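You operate a simulated robot arm through the tools that you are given. There is no shell and no other tool.

You run a simulated robot arm. Do the job below in one go: nothing can be reset, and whatever is moved stays where it is left.

## Task
Screw the yellow caster home in the blue leg and tighten the nut between the green and orange legs.
Fine: use the ring spanner and put it back; the cream caster stays.

It is judged by the outcome, as a careful person would: the job done as asked, and still so three seconds after it is handed in. It fails if anything else is knocked over, pushed out of place, dropped, spilled or broken.

## Robot
A 6-joint arm with a two-finger gripper, fixed in place. Base frame: the origin is at the foot of the arm, x ahead of it, y to its left, z up; the work surface is at about z = 800. Units: mm, rad, N and s.
Its first joint turns from -2.897 to 2.897 rad. Payload 2.45 kg.
Tool frame: the origin (TCP) lies between the finger pads and is the grasp point; the fingertips stand 20 mm ahead of it; z points along the fingers, y is the line along which they close. The gripper opens to 140 mm. The gripper's body begins 168 mm behind the TCP.
Orientation is that of the tool frame in the base frame, as a unit quaternion [x, y, z, w]. With the fingers straight down and closing along the base's y, the tool's x points along the base's -x, its y along +y and its z along -z.

## Interface
- The arm moves only by the tool arm_command. Its argument "motion" is a list of rows, each a list of 7 numbers: the shift along the base's x, y, z in mm, then the turn, a rotation vector about the base's x, y, z in rad, then the opening, from 0 (shut) to 1 (fully open). In form: [[x, y, z, ax, ay, az, gripper], ...]. A call has 1 to 20 rows; each row is the pose to reach, as a shift and turn from the pose commanded when the call began. Each row takes 0.2 s and may step no farther than 50 mm and 0.15 rad from the row before; otherwise, or with a gripper value out of range, the whole call is refused. Where a pose cannot be reached the arm comes as near as it can. A force on the tool above 40 N (or 10 N above the force at the start of the call, whichever is more), or a blocked arm, ends the call early, and 0.2 s more pass. The fingers move at their own pace (about 45 mm/s each) and stop on an object; they squeeze with about 21 N. The grip force told is the motor's: it shows also when the fingers shut on nothing. Time passes only in rows, and 0.2 s behind the last, so rows that repeat a pose let the fingers close. The reply holds the time, the measured pose of the TCP, the force on the tool along the base axes, the opening and the grip force, in the units named above and with some noise, with the torque about the TCP (base axes, N m) and any sound that the robot's microphone picked up.
- Cameras (640 x 400 px; columns grow to the right, rows downward): "scene" is fixed at [399.4, -650.1, 1568.8]; the picture's right is [0.93, -0.38, 0.00], its down [-0.16, -0.40, -0.90] and it looks along [0.34, 0.84, -0.43] (base axes); focal length 310 px, centre (320, 200). "wrist" rides on the gripper at [78, 11, -209] in the tool frame; the picture's right is [-0.14, 0.99, 0.00], its down [-0.92, -0.13, -0.37] and it looks along [-0.36, -0.05, 0.93] (tool axes); focal length 280 px, centre (320, 200). There is no depth. A picture from a camera that has moved, and an enlarged one, comes with that camera's place and axes in the base frame and with its lens.
- camera(camera): a new picture of that camera. No time passes.
- close_up(camera, box): a new picture of the part [left, top, right, bottom] of that camera's present view, enlarged. No time passes.
- close_job(): hands the job in; it is judged then, once.

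Places have to be worked out from the pictures, the camera data and where the tool is seen. Open the gripper and draw the arm clear of the work before you hand the job in, unless the task says otherwise.

The tools are called after "Request:" as a command line: name --pt "numbers of a row" for each row, then --argument value for the rest, lists and objects as JSON in quotes. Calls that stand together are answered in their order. arm_command: Moves the arm, as the interface text tells. Its arguments: {"type":"object","properties":{"motion":{"type":"array","items":{"type":"array","items":{"type":"number"}}}},"required":["motion"]} The other tools are called the same way: camera (camera) takes a picture; close_up (camera, box) takes an enlarged picture of a part of a camera's view; close_job () hands the job in.

At the start:

```text
t: 0.0
eef_pos: [554.6, 599.9, 1213.3]
tool_rot: [-0.001, 1.0, 0.0, -0.001]
force: [0.3, -0.6, -0.6]
moment: [-0.06, -0.01, 0.03]
gripper_width: 140.0
gripper_force: 0.0
```

scene: 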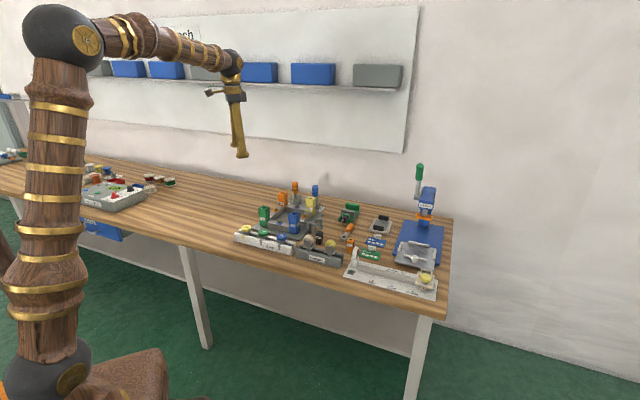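
wrist: 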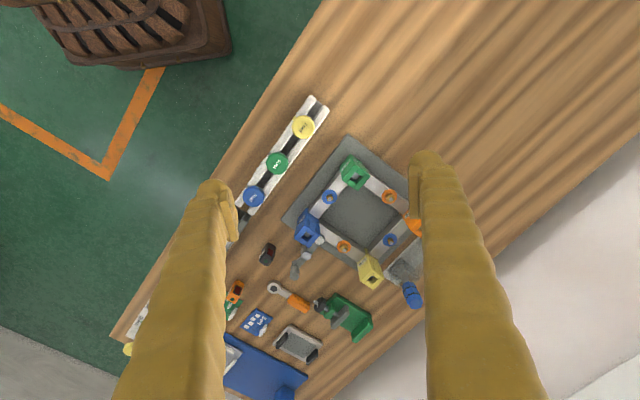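

I'll start by looking closely at the work area from both cameras.

Request:
close_up --camera "scene" --box '[220, 150, 460, 300]'

Request:
close_up --camera "wrist" --box '[220, 120, 440, 260]'

Request:
close_up --camera "wrist" --box '[210, 220, 430, 360]'

```text
2.67 times, centred on (340, 225) of scene
camera zoom: at [399.4, -650.1, 1568.8], right [0.93, -0.38, 0.0], down [-0.16, -0.4, -0.9], along [0.34, 0.84, -0.43], focal length 828 px, centre (267, 133)
```

zoom: 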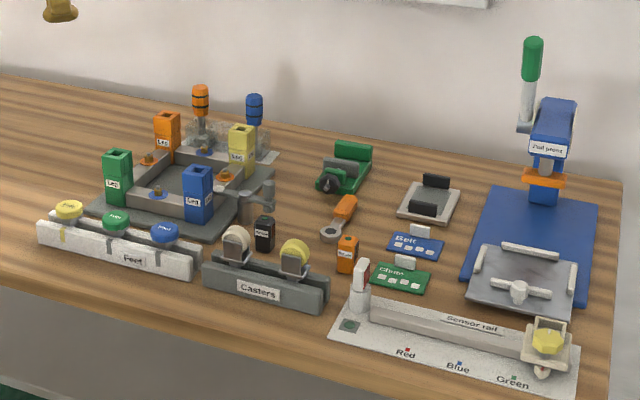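

```text
2.86 times, centred on (330, 190) of wrist
camera zoom: at [477.3, 611.0, 1422.8], right [0.14, 0.99, 0.0], down [0.92, -0.13, 0.37], along [0.36, -0.05, -0.93], focal length 801 px, centre (291, 229)
```

zoom: 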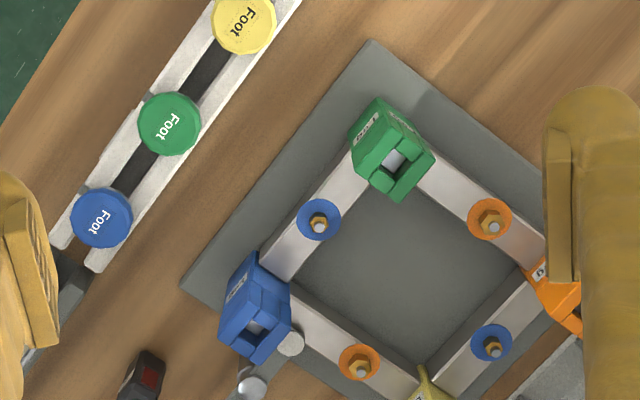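

```text
2.86 times, centred on (320, 290) of wrist
camera zoom: at [477.3, 611.0, 1422.8], right [0.14, 0.99, 0.0], down [0.92, -0.13, 0.37], along [0.36, -0.05, -0.93], focal length 801 px, centre (320, -57)
```

zoom: 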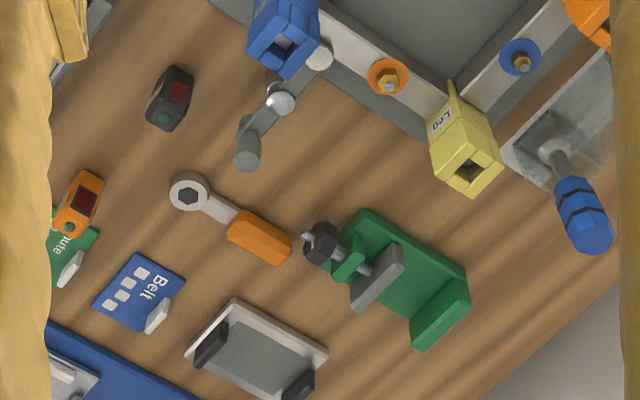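

The pictures put the frame of legs around (700–800, 550–750), the caster rack near (800, 350), and the spanner near (950, 425) to (1010, 475). I'll move the wrist camera over the rack and blue leg at a safe height for a better look.

Request:
arm_command --pt "24 -30 -19 0 0 0 1" --pt "48 -60 -38 0 0 0 1" --pt "72 -90 -57 0 0 0 1" --pt "96 -120 -75 0 0 0 1" --pt "120 -150 -94 0 0 0 1" --pt "145 -180 -113 0 0 0 1" --pt "145 -180 -113 0 0 0 1"

Request:
camera --camera "wrist"

Request:
camera --camera "scene"

```text
t: 1.6
eef_pos: [701.0, 419.2, 1099.1]
tool_rot: [0.0, 1.0, 0.0, 0.0]
force: [0.5, -0.2, 0.1]
moment: [-0.01, 0.01, -0.01]
gripper_width: 140.1
gripper_force: 0.1
```

```text
taken
camera wrist: at [622.7, 429.5, 1308.3], right [0.14, 0.99, 0.0], down [0.92, -0.13, 0.37], along [0.37, -0.05, -0.93], focal length 280 px, centre (320, 200)
```

wrist: 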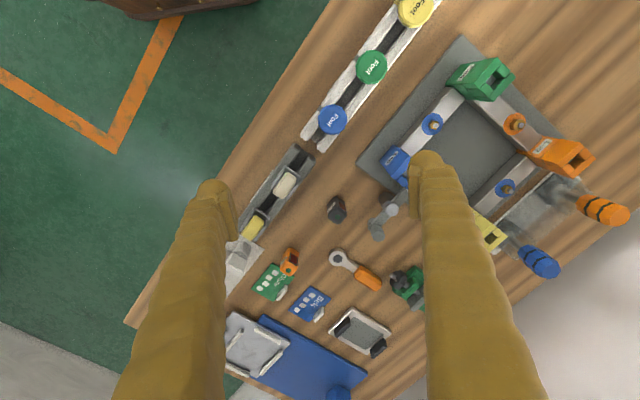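

```text
taken
```

scene: 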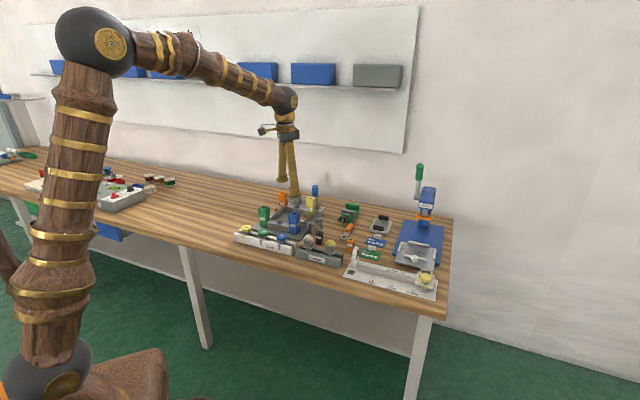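

The view is clear; I'll enlarge the caster rack, the blue leg and the spanner.

Request:
close_up --camera "wrist" --box '[200, 120, 360, 270]'

Request:
close_up --camera "wrist" --box '[300, 180, 440, 320]'

Request:
close_up --camera "wrist" --box '[370, 50, 610, 210]'

Request:
close_up --camera "scene" --box '[230, 175, 350, 270]'

```text
2.67 times, centred on (280, 195) of wrist
camera zoom: at [622.7, 429.5, 1308.3], right [0.14, 0.99, 0.0], down [0.92, -0.13, 0.37], along [0.37, -0.05, -0.93], focal length 748 px, centre (427, 213)
```

zoom: 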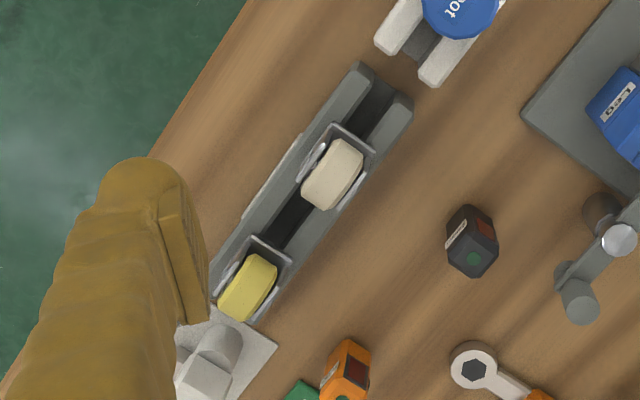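

```text
2.86 times, centred on (370, 250) of wrist
camera zoom: at [622.7, 429.5, 1308.3], right [0.14, 0.99, 0.0], down [0.92, -0.13, 0.37], along [0.37, -0.05, -0.93], focal length 801 px, centre (177, 57)
```

zoom: 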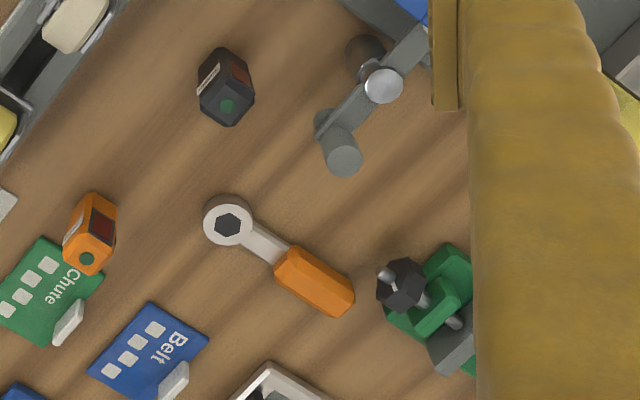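

```text
2.50 times, centred on (490, 130) of wrist
camera zoom: at [622.7, 429.5, 1308.3], right [0.14, 0.99, 0.0], down [0.92, -0.13, 0.37], along [0.37, -0.05, -0.93], focal length 701 px, centre (-105, 375)
```

zoom: 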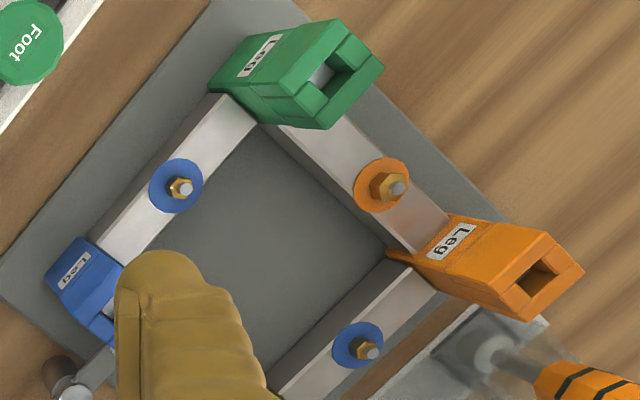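

```text
4.21 times, centred on (290, 222) of scene
camera zoom: at [399.4, -650.1, 1568.8], right [0.93, -0.38, 0.0], down [-0.16, -0.4, -0.9], along [0.34, 0.84, -0.43], focal length 1307 px, centre (446, 105)
```

zoom: 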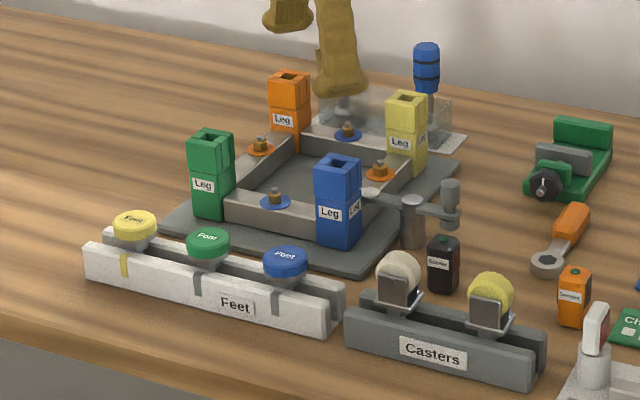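

I need a closer look at the blue leg, its socket and the swing clamp beside it. I'll shift over there and stay well above everything.

Request:
arm_command --pt "-3 42 -20 0 0 0 1" --pt "-6 84 -45 0 0 0 1" --pt "-8 126 -69 0 0 0 1" --pt "-8 126 -69 0 0 0 1"

Request:
camera --camera "wrist"

Request:
close_up --camera "wrist" --box '[240, 110, 420, 250]'

Request:
close_up --camera "scene" --box '[270, 180, 340, 260]'

```text
t: 2.6
eef_pos: [694.2, 543.7, 1031.0]
tool_rot: [0.0, 1.0, 0.0, 0.0]
force: [0.3, 0.8, 0.3]
moment: [0.02, 0.02, 0.01]
gripper_width: 139.7
gripper_force: 0.1
```

```text
taken
camera wrist: at [616.3, 555.9, 1240.5], right [0.14, 0.99, 0.0], down [0.92, -0.13, 0.37], along [0.37, -0.05, -0.93], focal length 280 px, centre (320, 200)
```

wrist: 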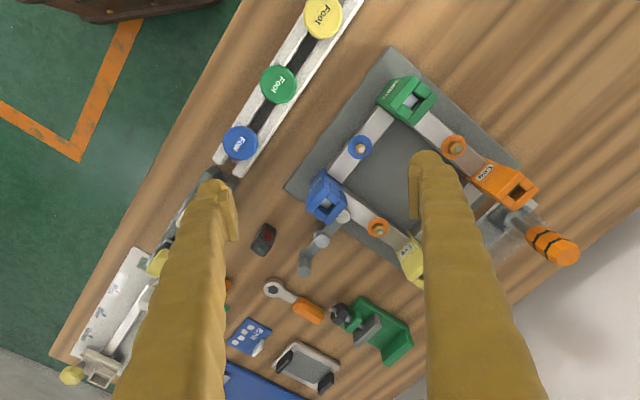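

```text
2.86 times, centred on (330, 180) of wrist
camera zoom: at [616.3, 555.9, 1240.5], right [0.14, 0.99, 0.0], down [0.92, -0.13, 0.37], along [0.37, -0.05, -0.93], focal length 801 px, centre (291, 257)
```

zoom: 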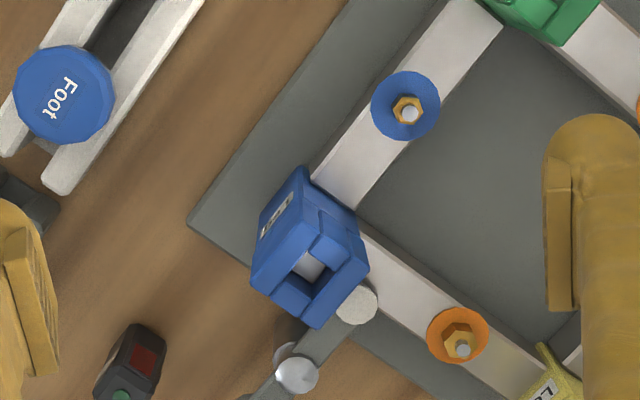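

```text
5.00 times, centred on (305, 220) of scene
camera zoom: at [399.4, -650.1, 1568.8], right [0.93, -0.38, 0.0], down [-0.16, -0.4, -0.9], along [0.34, 0.84, -0.43], focal length 1552 px, centre (395, 100)
```

zoom: 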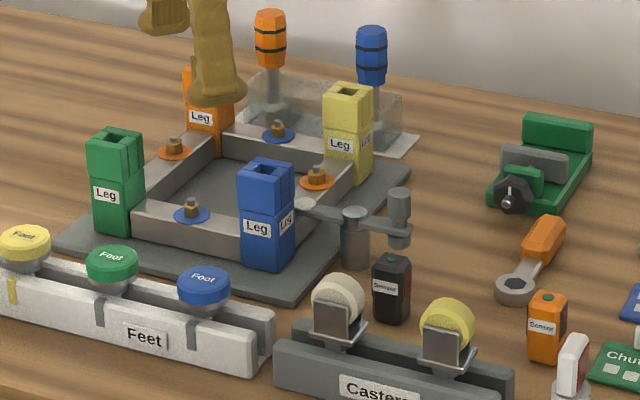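

Close-ups render at higher detail, so I'll zoom in tightly on the blue leg top, the nuts and the spanner.

Request:
close_up --camera "wrist" --box '[295, 160, 365, 215]'

Request:
close_up --camera "wrist" --box '[255, 265, 335, 330]'

Request:
close_up --camera "scene" --box '[300, 225, 345, 265]'

Request:
close_up --camera "scene" --box '[280, 205, 330, 245]'

Request:
close_up --camera "scene" --box '[325, 215, 365, 250]'

Request:
close_up --camera "wrist" --box '[430, 125, 480, 170]'

```text
7.27 times, centred on (330, 188) of wrist
camera zoom: at [616.3, 555.9, 1240.5], right [0.14, 0.99, 0.0], down [0.92, -0.13, 0.37], along [0.37, -0.05, -0.93], focal length 2039 px, centre (247, 291)
```

zoom: 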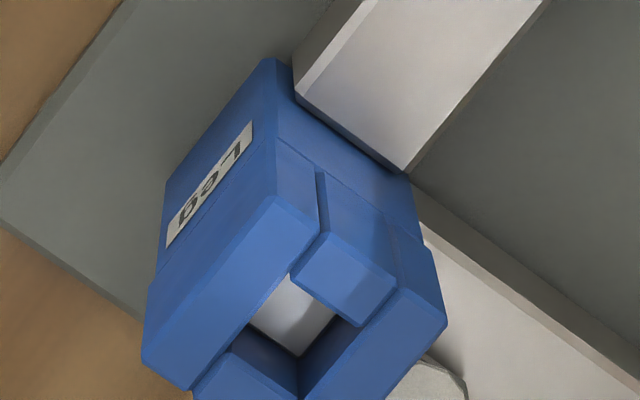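

```text
6.15 times, centred on (295, 298) of wrist
camera zoom: at [616.3, 555.9, 1240.5], right [0.14, 0.99, 0.0], down [0.92, -0.13, 0.37], along [0.37, -0.05, -0.93], focal length 1726 px, centre (474, -400)
```

zoom: 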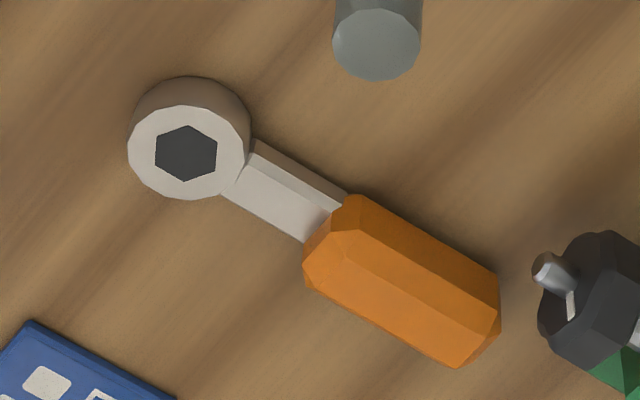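

```text
10.00 times, centred on (322, 245) of scene
camera zoom: at [399.4, -650.1, 1568.8], right [0.93, -0.38, 0.0], down [-0.16, -0.4, -0.9], along [0.34, 0.84, -0.43], focal length 3104 px, centre (295, -250)
```

zoom: 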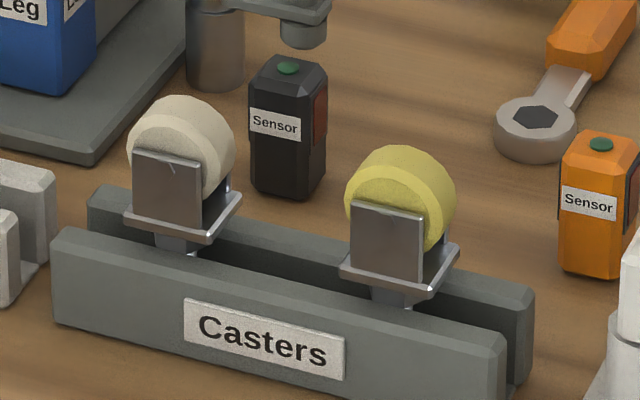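

```text
10.00 times, centred on (305, 225) of scene
camera zoom: at [399.4, -650.1, 1568.8], right [0.93, -0.38, 0.0], down [-0.16, -0.4, -0.9], along [0.34, 0.84, -0.43], focal length 3104 px, centre (470, -50)
```

zoom: 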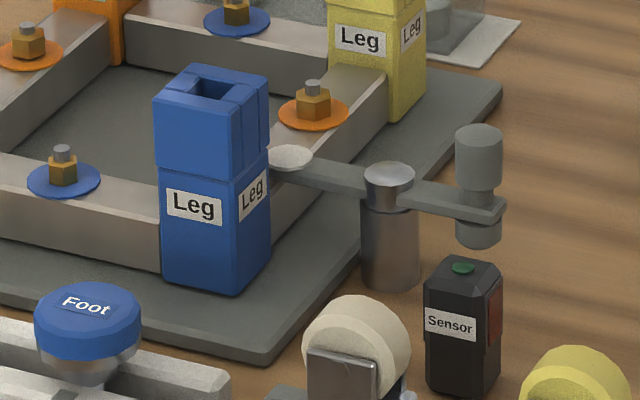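

```text
11.43 times, centred on (345, 232) of scene
camera zoom: at [399.4, -650.1, 1568.8], right [0.93, -0.38, 0.0], down [-0.16, -0.4, -0.9], along [0.34, 0.84, -0.43], focal length 3548 px, centre (34, -171)
```

zoom: 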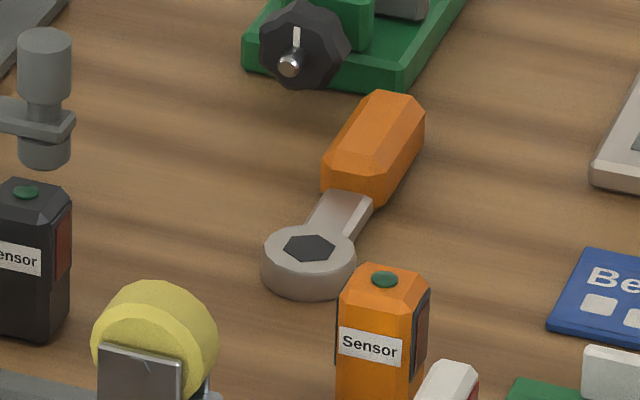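

```text
8.89 times, centred on (455, 148) of wrist
camera zoom: at [616.3, 555.9, 1240.5], right [0.14, 0.99, 0.0], down [0.92, -0.13, 0.37], along [0.37, -0.05, -0.93], focal length 2492 px, centre (-880, 667)
```

zoom: 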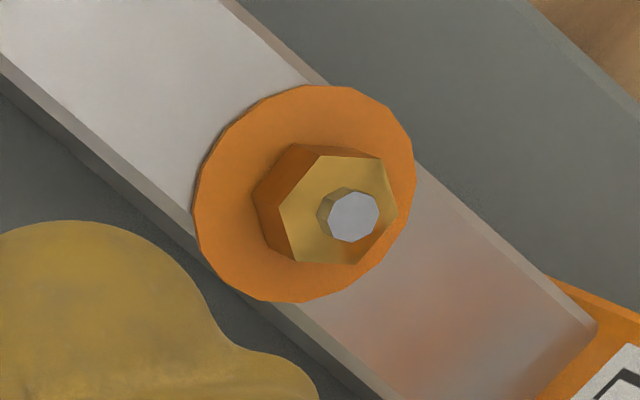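

The leg socket is at about (757, 545, 903) and the yellow caster at about (825, 285), standing stem-down in its rack. I'll move over the casters and turn the tool so the fingers will close across the fork plates, which puts the closing axis at about 43–47° in the base frame.

Request:
arm_command --pt "8 -45 0 0 0 -0.14 1" --pt "16 -90 0 0 0 -0.28 1" --pt "30 -135 0 0 0 -0.42 1" --pt "44 -180 -20 0 0 -0.56 1" --pt "62 -225 -40 0 0 -0.7 1" --pt "62 -227 -50 0 0 -0.8 1" --pt "62 -227 -50 0 0 -0.8 1"

Request:
camera --camera "wrist"

```text
refused: row 4 steps farther than a row can; nothing moved
```

```text
taken
camera wrist: at [616.3, 555.9, 1240.5], right [0.14, 0.99, 0.0], down [0.92, -0.13, 0.37], along [0.37, -0.05, -0.93], focal length 280 px, centre (320, 200)
```

wrist: 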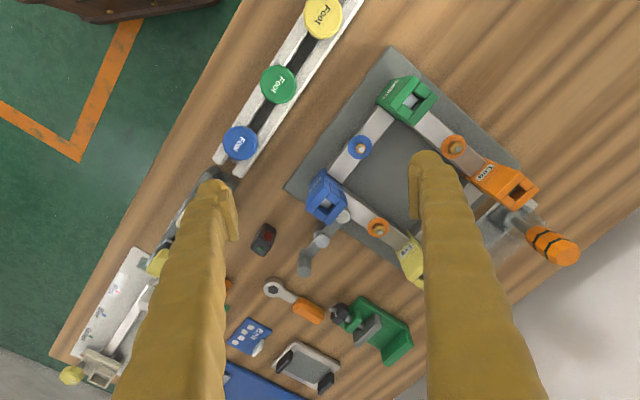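

That row was too long. I'll resend with smaller steps, aiming so the casters sit near the picture centre after the turn.

Request:
arm_command --pt "14 -33 0 0 0 -0.12 1" --pt "28 -66 0 0 0 -0.24 1" --pt "42 -99 -10 0 0 -0.36 1" --pt "56 -132 -20 0 0 -0.48 1" --pt "68 -165 -35 0 0 -0.6 1" --pt "80 -198 -50 0 0 -0.72 1" --pt "80 -198 -50 0 0 -0.8 1" --pt "80 -198 -50 0 0 -0.8 1"

Request:
camera --camera "wrist"

```text
t: 4.4
eef_pos: [773.4, 346.4, 980.2]
tool_rot: [0.39, 0.921, 0.0, 0.0]
force: [0.2, -0.6, -0.1]
moment: [-0.01, 0.01, -0.04]
gripper_width: 139.8
gripper_force: 0.1
```

```text
taken
camera wrist: at [728.1, 411.3, 1189.3], right [0.81, 0.59, 0.0], down [0.55, -0.75, 0.37], along [0.22, -0.3, -0.93], focal length 280 px, centre (320, 200)
```

wrist: 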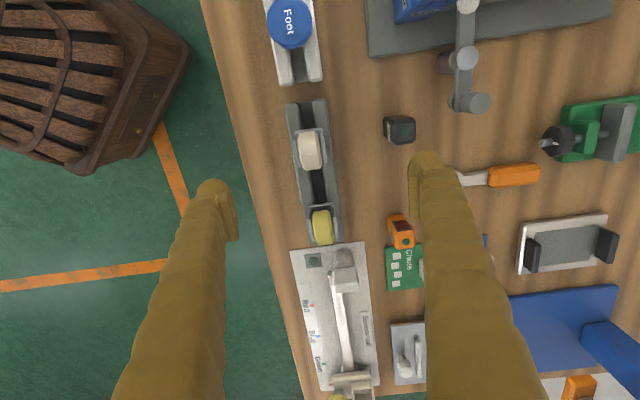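

Request:
close_up --camera "wrist" --box '[270, 90, 370, 260]'

Request:
close_up --camera "wrist" --box '[290, 190, 350, 250]'

Request:
close_up --camera "scene" --box '[315, 230, 350, 270]'

```text
2.35 times, centred on (320, 175) of wrist
camera zoom: at [728.1, 411.3, 1189.3], right [0.81, 0.59, 0.0], down [0.55, -0.75, 0.37], along [0.22, -0.3, -0.93], focal length 660 px, centre (320, 259)
```

zoom: 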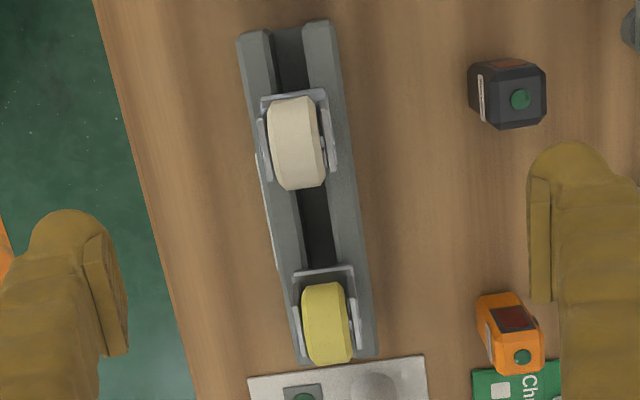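

```text
6.67 times, centred on (320, 220) of wrist
camera zoom: at [728.1, 411.3, 1189.3], right [0.81, 0.59, 0.0], down [0.55, -0.75, 0.37], along [0.22, -0.3, -0.93], focal length 1869 px, centre (320, 67)
```

zoom: 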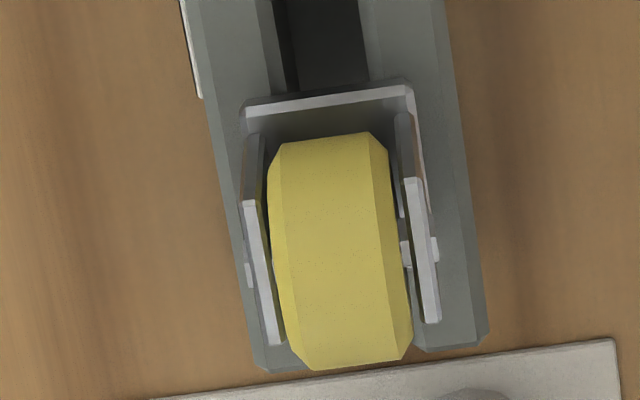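

```text
10.00 times, centred on (332, 250) of scene
camera zoom: at [399.4, -650.1, 1568.8], right [0.93, -0.38, 0.0], down [-0.16, -0.4, -0.9], along [0.34, 0.84, -0.43], focal length 3104 px, centre (195, -300)
```

zoom: 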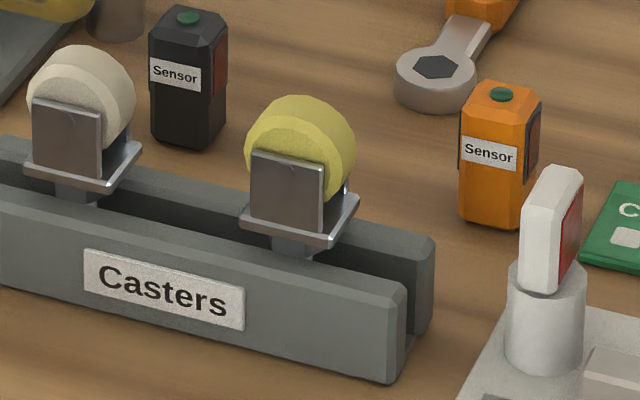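

The yellow caster's fork plates are centred at about (825, 285). Their tops are near z 885, they are about 29 mm apart outside, and they lie square to the current closing axis (44°). I'll move above and open to about 80 mm, then check before descending.

Request:
arm_command --pt "26 -31 0 0 0 0 0.7" --pt "52 -62 0 0 0 0 0.57" --pt "52 -62 -30 0 0 0 0.57" --pt "52 -62 -50 0 0 0 0.57" --pt "52 -62 -50 0 0 0 0.57"

Request:
camera --camera "wrist"

Request:
close_up --camera "scene" --box '[300, 200, 370, 270]'

```text
t: 5.6
eef_pos: [823.1, 284.2, 931.5]
tool_rot: [0.389, 0.921, 0.0, 0.0]
force: [-0.1, -0.7, 0.1]
moment: [0.04, -0.01, -0.01]
gripper_width: 79.8
gripper_force: 0.1
```

```text
taken
camera wrist: at [776.9, 348.6, 1141.0], right [0.81, 0.59, 0.0], down [0.55, -0.75, 0.37], along [0.22, -0.3, -0.93], focal length 280 px, centre (320, 200)
```

wrist: 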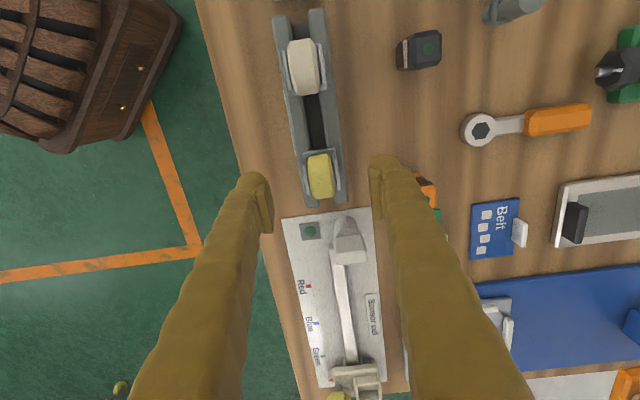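

```text
5.71 times, centred on (335, 235) of scene
camera zoom: at [399.4, -650.1, 1568.8], right [0.93, -0.38, 0.0], down [-0.16, -0.4, -0.9], along [0.34, 0.84, -0.43], focal length 1774 px, centre (234, 0)
```

zoom: 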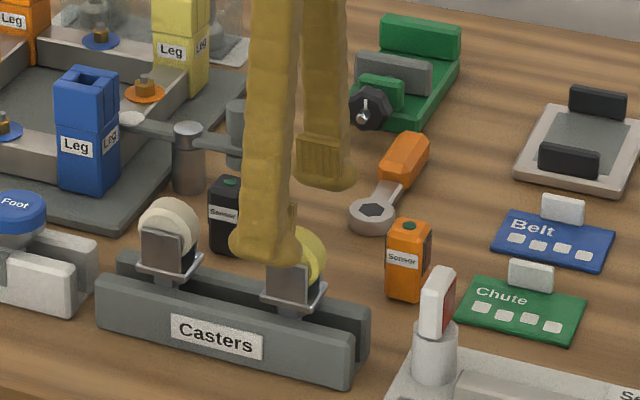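

The tool axis at z = 885 should appear at pixel (320, 178). I'll zoom in to compare that with the caster.

Request:
close_up --camera "wrist" --box '[280, 130, 360, 210]'

```text
5.00 times, centred on (320, 170) of wrist
camera zoom: at [776.9, 348.6, 1141.0], right [0.81, 0.59, 0.0], down [0.55, -0.75, 0.37], along [0.22, -0.3, -0.93], focal length 1402 px, centre (320, 350)
```

zoom: 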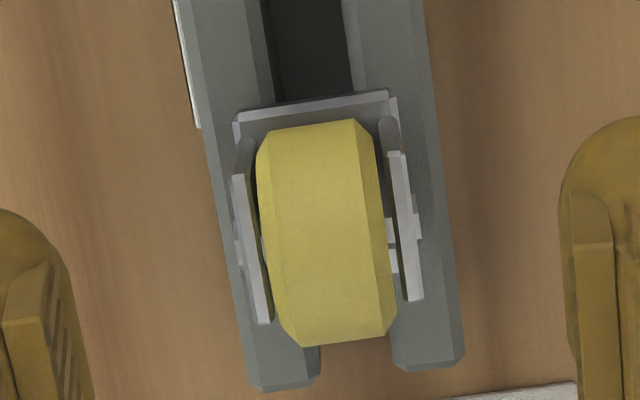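

The caster is within 2 mm of the axis. I'll trim by (1, 1), descend to TCP z ≈ 882 (fingertips near 862, just above the caster's base plate), and close.

Request:
arm_command --pt "2 1 -20 0 0 0 0.57" --pt "2 1 -40 0 0 0 0.57" --pt "2 1 -49 0 0 0 0.57" --pt "2 1 -49 0 0 0 0.4" --pt "2 1 -49 0 0 0 0.2" --pt "2 1 -49 0 0 0 0.1" --pt "2 1 -49 0 0 0 0.1" --pt "2 1 -49 0 0 0 0.1"

Request:
camera --camera "wrist"

Request:
close_up --camera "scene" --box '[300, 200, 370, 270]'

```text
t: 7.4
eef_pos: [826.0, 284.6, 882.8]
tool_rot: [0.389, 0.921, 0.0, 0.0]
force: [0.1, 0.0, 0.3]
moment: [-0.01, -0.01, 0.0]
gripper_width: 32.7
gripper_force: 21.4
```

```text
taken
camera wrist: at [778.9, 348.9, 1092.3], right [0.81, 0.59, 0.0], down [0.55, -0.75, 0.37], along [0.22, -0.3, -0.93], focal length 280 px, centre (320, 200)
```

wrist: 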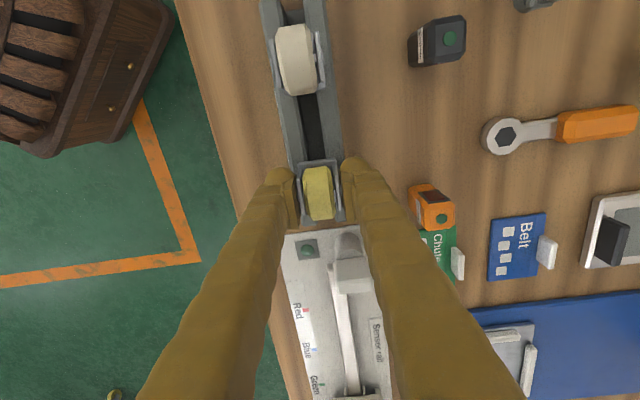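

```text
5.71 times, centred on (335, 235) of scene
camera zoom: at [399.4, -650.1, 1568.8], right [0.93, -0.38, 0.0], down [-0.16, -0.4, -0.9], along [0.34, 0.84, -0.43], focal length 1774 px, centre (234, 0)
```

zoom: 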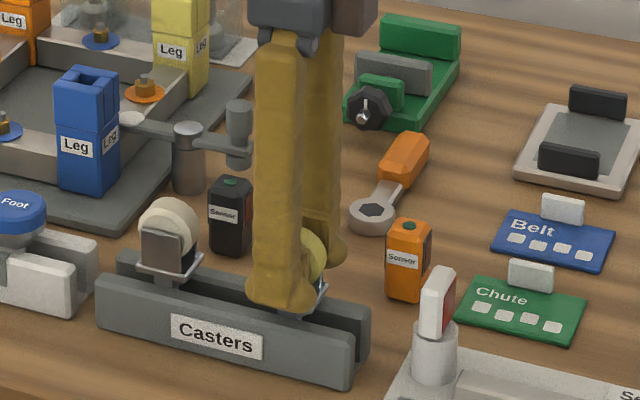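

The grip is firm at 32.7 mm and 21 N. I'll lift slowly, straight up.

Request:
arm_command --pt "0 0 5 0 0 0 0.1" --pt "0 0 15 0 0 0 0.1" --pt "0 0 30 0 0 0 0.1" --pt "0 0 50 0 0 0 0.1" --pt "0 0 75 0 0 0 0.1" --pt "0 0 100 0 0 0 0.1" --pt "0 0 120 0 0 0 0.1" --pt "0 0 120 0 0 0 0.1"

Request:
camera --camera "wrist"

Request:
close_up --camera "scene" --box '[300, 180, 370, 270]'

```text
t: 9.2
eef_pos: [826.9, 286.7, 1004.5]
tool_rot: [0.389, 0.921, 0.0, 0.0]
force: [0.3, -0.5, -1.6]
moment: [0.0, -0.04, 0.01]
gripper_width: 33.0
gripper_force: 21.6
```

```text
taken
camera wrist: at [780.4, 350.0, 1213.8], right [0.81, 0.59, 0.0], down [0.55, -0.75, 0.37], along [0.22, -0.3, -0.93], focal length 280 px, centre (320, 200)
```

wrist: 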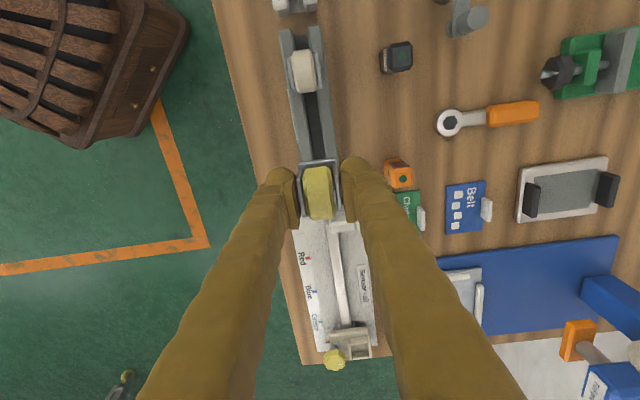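

```text
4.44 times, centred on (335, 225) of scene
camera zoom: at [399.4, -650.1, 1568.8], right [0.93, -0.38, 0.0], down [-0.16, -0.4, -0.9], along [0.34, 0.84, -0.43], focal length 1380 px, centre (253, 89)
```

zoom: 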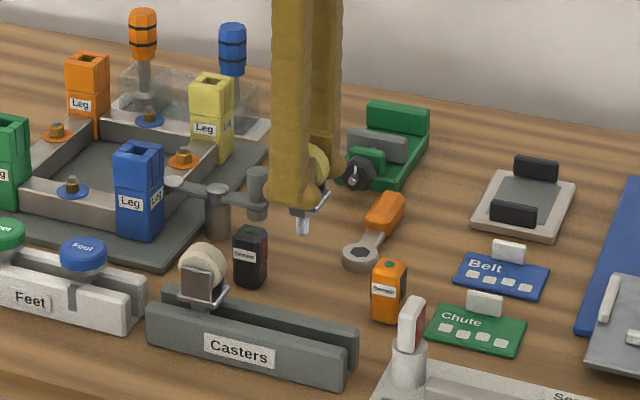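

The caster is lifted and has a short stem. I'll zoom in on it to judge stem length and tilt.

Request:
close_up --camera "scene" --box '[355, 205, 380, 240]'

Request:
close_up --camera "wrist" --box '[285, 145, 355, 235]'

```text
11.43 times, centred on (368, 222) of scene
camera zoom: at [399.4, -650.1, 1568.8], right [0.93, -0.38, 0.0], down [-0.16, -0.4, -0.9], along [0.34, 0.84, -0.43], focal length 3548 px, centre (-223, -57)
```

zoom: 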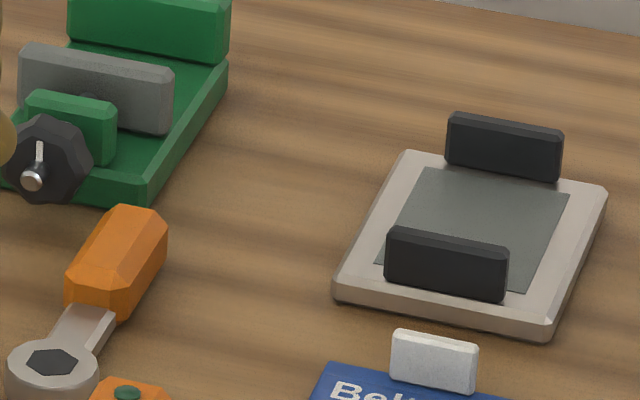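

```text
4.44 times, centred on (320, 190) of wrist
camera zoom: at [780.4, 350.0, 1213.8], right [0.81, 0.59, 0.0], down [0.55, -0.75, 0.37], along [0.22, -0.3, -0.93], focal length 1246 px, centre (320, 244)
```

zoom: 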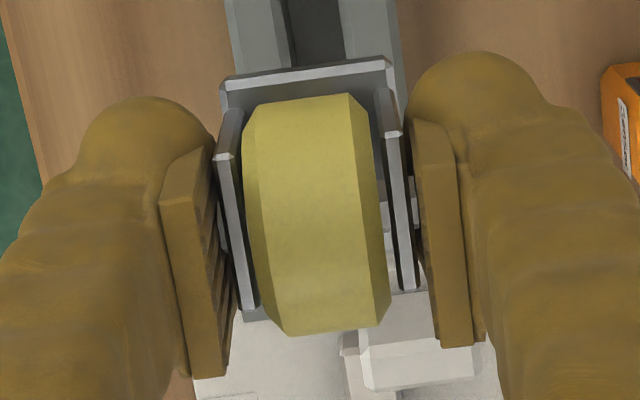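

Request:
close_up --camera "scene" --box '[312, 205, 347, 240]'

```text
11.43 times, centred on (330, 222) of scene
camera zoom: at [399.4, -650.1, 1568.8], right [0.93, -0.38, 0.0], down [-0.16, -0.4, -0.9], along [0.34, 0.84, -0.43], focal length 3548 px, centre (211, -57)
```

zoom: 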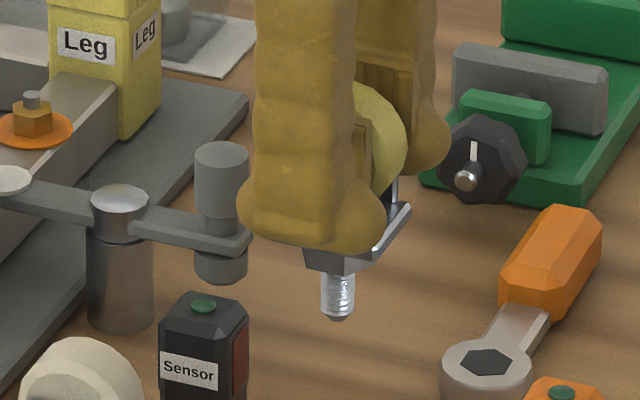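

The stem is threaded, roughly 20 mm long and about 11 mm across. I'll carry the caster to a spot beside the blue leg at TCP z ≈ 1003, so the stem clears the leg top, and measure the socket from this angle too.

Request:
arm_command --pt "-7 45 0 0 0 0 0.1" --pt "-14 90 0 0 0 0 0.1" --pt "-20 135 5 0 0 0 0.1" --pt "-26 175 10 0 0 0 0.1" --pt "-30 203 10 0 0 0 0.1" --pt "-30 203 10 0 0 0 0.1"

Request:
camera --camera "wrist"

Request:
close_up --camera "scene" --box '[270, 180, 370, 250]'

```text
t: 10.6
eef_pos: [795.0, 490.2, 1012.2]
tool_rot: [0.389, 0.921, 0.0, 0.001]
force: [0.7, -0.2, -1.2]
moment: [0.01, -0.01, -0.01]
gripper_width: 32.9
gripper_force: 21.2
```

```text
taken
camera wrist: at [749.8, 554.2, 1222.4], right [0.81, 0.59, 0.0], down [0.55, -0.75, 0.37], along [0.22, -0.3, -0.93], focal length 280 px, centre (320, 200)
```

wrist: 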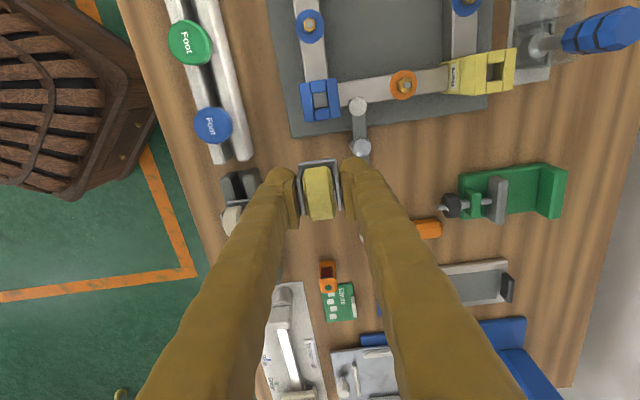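

```text
5.71 times, centred on (320, 215) of scene
camera zoom: at [399.4, -650.1, 1568.8], right [0.93, -0.38, 0.0], down [-0.16, -0.4, -0.9], along [0.34, 0.84, -0.43], focal length 1774 px, centre (320, 114)
```

zoom: 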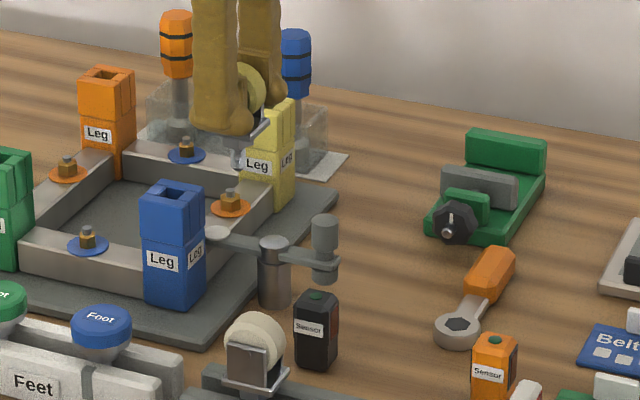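

Nearly straight down on the leg top from here; I'll zoom in for the socket centre.

Request:
close_up --camera "wrist" --box '[295, 70, 345, 125]'

Request:
close_up --camera "wrist" --box '[290, 60, 430, 160]'

```text
7.27 times, centred on (320, 98) of wrist
camera zoom: at [749.8, 554.2, 1222.4], right [0.81, 0.59, 0.0], down [0.55, -0.75, 0.37], along [0.22, -0.3, -0.93], focal length 2039 px, centre (320, 946)
```

zoom: 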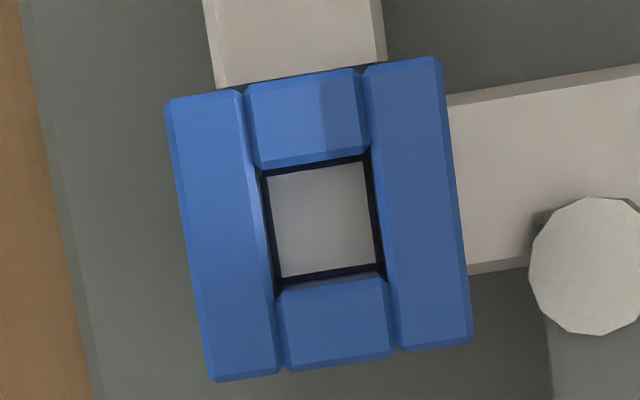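

```text
4.00 times, centred on (360, 110) of wrist
camera zoom: at [749.8, 554.2, 1222.4], right [0.81, 0.59, 0.0], down [0.55, -0.75, 0.37], along [0.22, -0.3, -0.93], focal length 1122 px, centre (160, 560)
```

zoom: 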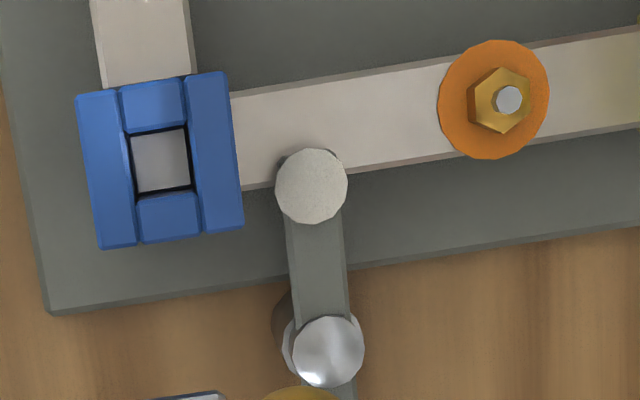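

Both views put the socket centre at (757, 544.7), which is (-39, +54) from the present TCP. I'll move right above it and check alignment before lowering.

Request:
arm_command --pt "-15 20 0 0 0 0 0.1" --pt "-30 42 0 0 0 0 0.1" --pt "-39 54 0 0 0 0 0.1" --pt "-39 54 0 0 0 0 0.1" --pt "-39 54 0 0 0 0 0.1"

Request:
camera --camera "wrist"

Request:
close_up --camera "scene" --box '[270, 180, 320, 230]'

Request:
close_up --camera "wrist" --box '[285, 145, 355, 235]'

```text
t: 11.8
eef_pos: [753.8, 545.2, 1013.2]
tool_rot: [0.39, 0.921, 0.0, -0.001]
force: [0.2, 0.2, -1.9]
moment: [-0.03, -0.03, 0.02]
gripper_width: 32.9
gripper_force: 21.0
```

```text
taken
camera wrist: at [707.6, 609.1, 1222.2], right [0.81, 0.59, 0.0], down [0.55, -0.75, 0.37], along [0.22, -0.3, -0.93], focal length 280 px, centre (320, 200)
```

wrist: 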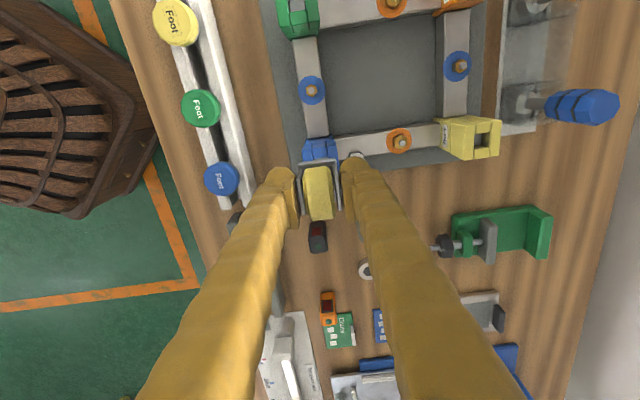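

```text
8.00 times, centred on (295, 205) of scene
camera zoom: at [399.4, -650.1, 1568.8], right [0.93, -0.38, 0.0], down [-0.16, -0.4, -0.9], along [0.34, 0.84, -0.43], focal length 2483 px, centre (520, 160)
```

zoom: 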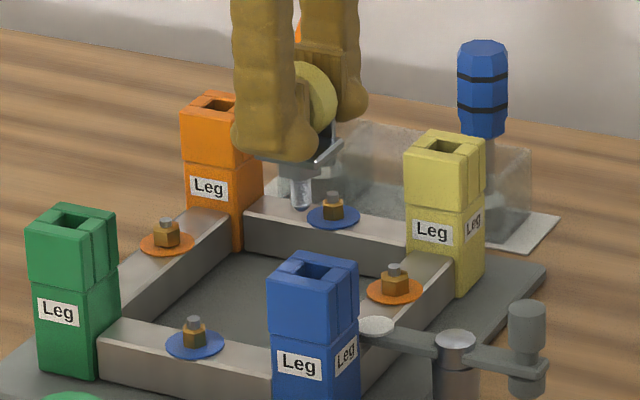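

```text
4.44 times, centred on (320, 190) of wrist
camera zoom: at [707.6, 609.1, 1222.2], right [0.81, 0.59, 0.0], down [0.55, -0.75, 0.37], along [0.22, -0.3, -0.93], focal length 1246 px, centre (320, 244)
```

zoom: 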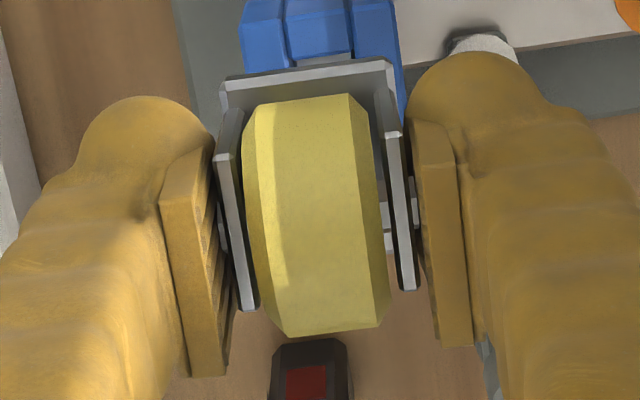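

Request:
close_up --camera "scene" --box '[282, 196, 306, 224]'

Request:
close_up --camera "wrist" --box '[295, 130, 350, 170]'

```text
14.29 times, centred on (294, 210) of scene
camera zoom: at [399.4, -650.1, 1568.8], right [0.93, -0.38, 0.0], down [-0.16, -0.4, -0.9], along [0.34, 0.84, -0.43], focal length 4435 px, centre (691, 57)
```

zoom: 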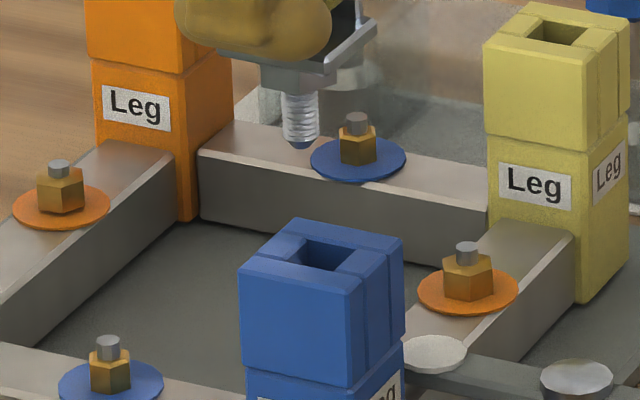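

```text
10.00 times, centred on (322, 150) of wrist
camera zoom: at [707.6, 609.1, 1222.2], right [0.81, 0.59, 0.0], down [0.55, -0.75, 0.37], along [0.22, -0.3, -0.93], focal length 2804 px, centre (295, 700)
```

zoom: 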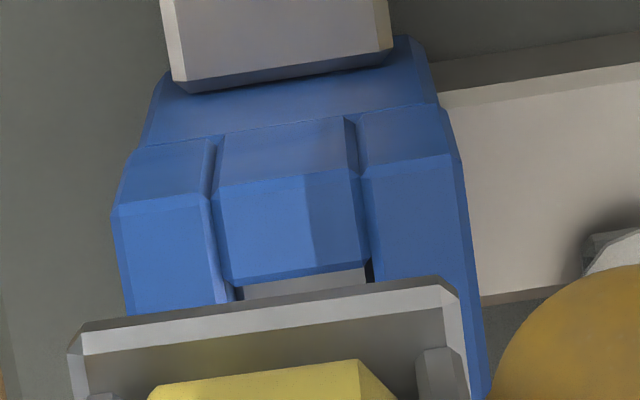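

Both cameras agree the stem sits about 4 mm off towards (-x, +y), with the tip about 39 mm above the leg top. I'll correct by (+4, -2) and lower 30 mm, then recheck.

Request:
arm_command --pt "4 -2 0 0 0 0 0.1" --pt "4 -2 -15 0 0 0 0.1" --pt "4 -2 -30 0 0 0 0.1" --pt "4 -2 -30 0 0 0 0.1" --pt "4 -2 -30 0 0 0 0.1"

Request:
close_up --camera "scene" --box '[282, 200, 306, 228]'

Request:
close_up --camera "wrist" --box '[295, 130, 350, 170]'

```text
t: 13.0
eef_pos: [759.6, 542.8, 984.3]
tool_rot: [0.389, 0.921, 0.001, 0.0]
force: [0.5, 0.9, -1.3]
moment: [-0.04, 0.02, 0.02]
gripper_width: 32.9
gripper_force: 21.4
```

```text
14.29 times, centred on (294, 214) of scene
camera zoom: at [399.4, -650.1, 1568.8], right [0.93, -0.38, 0.0], down [-0.16, -0.4, -0.9], along [0.34, 0.84, -0.43], focal length 4435 px, centre (691, 0)
```

zoom: 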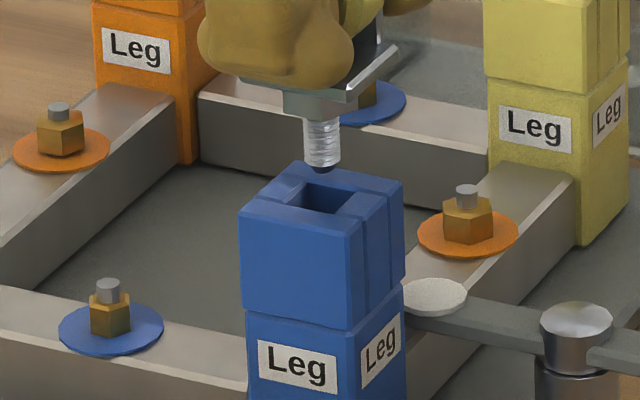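

```text
10.00 times, centred on (322, 150) of wrist
camera zoom: at [713.0, 607.5, 1193.1], right [0.81, 0.59, 0.0], down [0.55, -0.75, 0.37], along [0.22, -0.3, -0.93], focal length 2804 px, centre (295, 700)
```

zoom: 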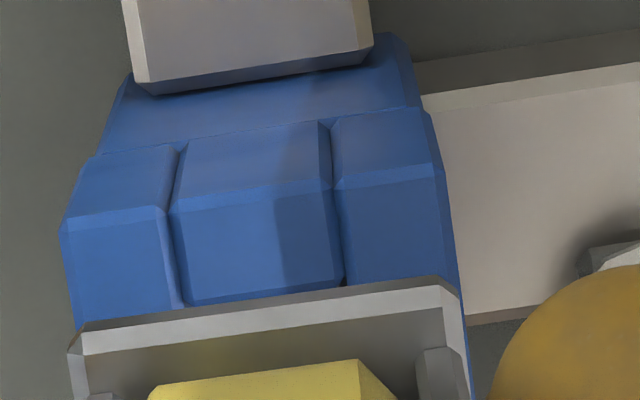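

Now it is aligned within about 1 mm, with the tip roughly 10 mm above the socket. I'll trim slightly and lower in small steps, watching the force.

Request:
arm_command --pt "-0.7 -0.3 -3 0 0 0 0.1" --pt "-0.7 -0.3 -6 0 0 0 0.1" --pt "-0.7 -0.3 -8 0 0 0 0.1" --pt "-0.7 -0.3 -10 0 0 0 0.1" --pt "-0.7 -0.3 -12 0 0 0 0.1" --pt "-0.7 -0.3 -12 0 0 0 0.1"

Request:
close_up --camera "scene" --box '[282, 200, 306, 228]'

```text
t: 14.4
eef_pos: [761.0, 542.1, 971.2]
tool_rot: [0.389, 0.921, 0.0, 0.0]
force: [0.8, -0.3, -2.1]
moment: [-0.02, 0.0, -0.01]
gripper_width: 33.0
gripper_force: 20.8
```

```text
14.29 times, centred on (294, 214) of scene
camera zoom: at [399.4, -650.1, 1568.8], right [0.93, -0.38, 0.0], down [-0.16, -0.4, -0.9], along [0.34, 0.84, -0.43], focal length 4435 px, centre (691, 0)
```

zoom: 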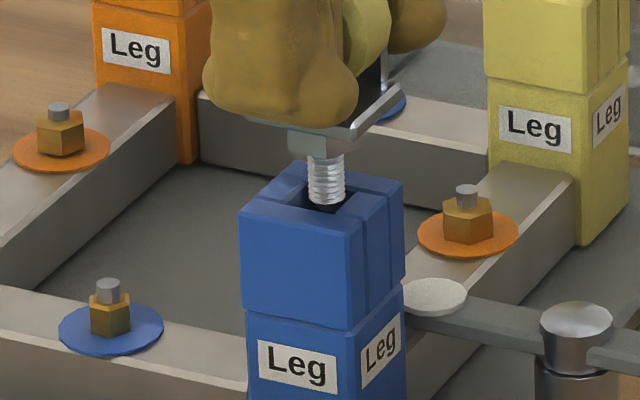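

The tip is just entering the socket and sits about 1 mm to the right. I'll nudge it and continue down gently.

Request:
arm_command --pt "-1.2 0.5 0 0 0 0 0.1" --pt "-1.2 0.5 -2 0 0 0 0.1" --pt "-1.2 0.5 -4 0 0 0 0.1" --pt "-1.2 0.5 -6 0 0 0 0.1" --pt "-1.2 0.5 -6 0 0 0 0.1"

Request:
close_up --camera "scene" --box '[282, 200, 306, 228]'

```text
t: 15.6
eef_pos: [758.1, 541.5, 965.6]
tool_rot: [0.389, 0.921, 0.0, 0.0]
force: [-0.7, 0.5, -2.1]
moment: [-0.02, -0.01, -0.01]
gripper_width: 33.0
gripper_force: 20.8
```

```text
14.29 times, centred on (294, 214) of scene
camera zoom: at [399.4, -650.1, 1568.8], right [0.93, -0.38, 0.0], down [-0.16, -0.4, -0.9], along [0.34, 0.84, -0.43], focal length 4435 px, centre (691, 0)
```

zoom: 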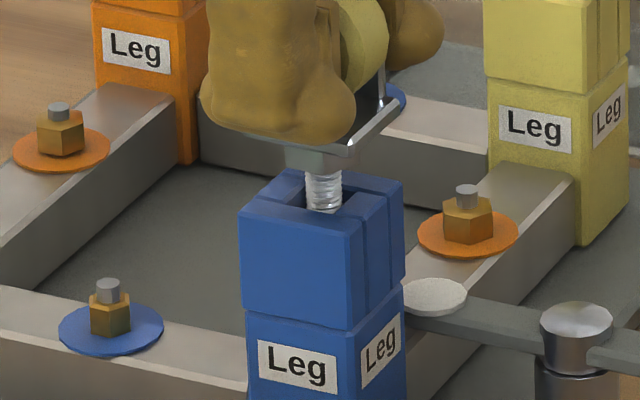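

It is centred and inside the socket with no contact force. I'll continue down until resistance.

Request:
arm_command --pt "0 0 -2 0 0 0 0.1" --pt "0 0 -4 0 0 0 0.1" --pt "0 0 -5 0 0 0 0.1" --pt "0 0 -6 0 0 0 0.1" --pt "0 0 -6 0 0 0 0.1"

Request:
close_up --camera "scene" --box '[282, 200, 306, 228]'

```text
t: 16.8
eef_pos: [759.3, 543.0, 959.3]
tool_rot: [0.389, 0.921, 0.0, 0.0]
force: [0.1, 0.8, -2.6]
moment: [-0.01, -0.05, -0.02]
gripper_width: 33.0
gripper_force: 20.3
```

```text
14.29 times, centred on (294, 214) of scene
camera zoom: at [399.4, -650.1, 1568.8], right [0.93, -0.38, 0.0], down [-0.16, -0.4, -0.9], along [0.34, 0.84, -0.43], focal length 4435 px, centre (691, 0)
```

zoom: 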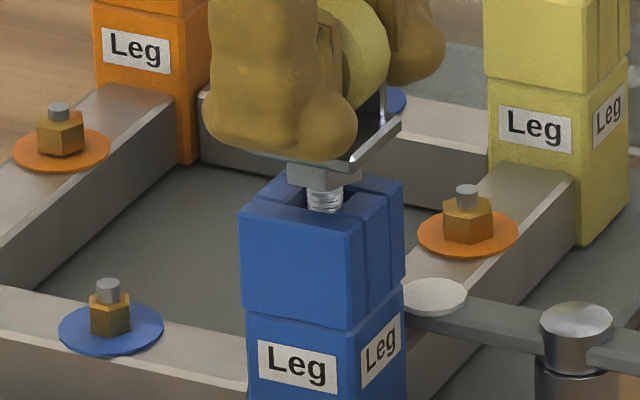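

Still no contact force. I'll keep going down gently.

Request:
arm_command --pt "0 0 -1 0 0 0 0.1" --pt "0 0 -2 0 0 0 0.1" --pt "0 0 -3 0 0 0 0.1" --pt "0 0 -4 0 0 0 0.1" --pt "0 0 -4 0 0 0 0.1"

Request:
close_up --camera "scene" --box '[282, 200, 306, 228]'

```text
t: 18.0
eef_pos: [757.7, 542.8, 955.3]
tool_rot: [0.389, 0.921, 0.001, 0.0]
force: [3.5, 0.7, 16.6]
moment: [0.15, -0.19, -0.04]
gripper_width: 33.2
gripper_force: 21.2
```

```text
14.29 times, centred on (294, 214) of scene
camera zoom: at [399.4, -650.1, 1568.8], right [0.93, -0.38, 0.0], down [-0.16, -0.4, -0.9], along [0.34, 0.84, -0.43], focal length 4435 px, centre (691, 0)
```

zoom: 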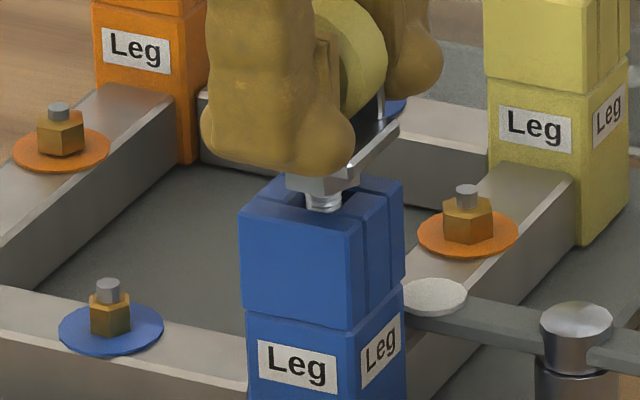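

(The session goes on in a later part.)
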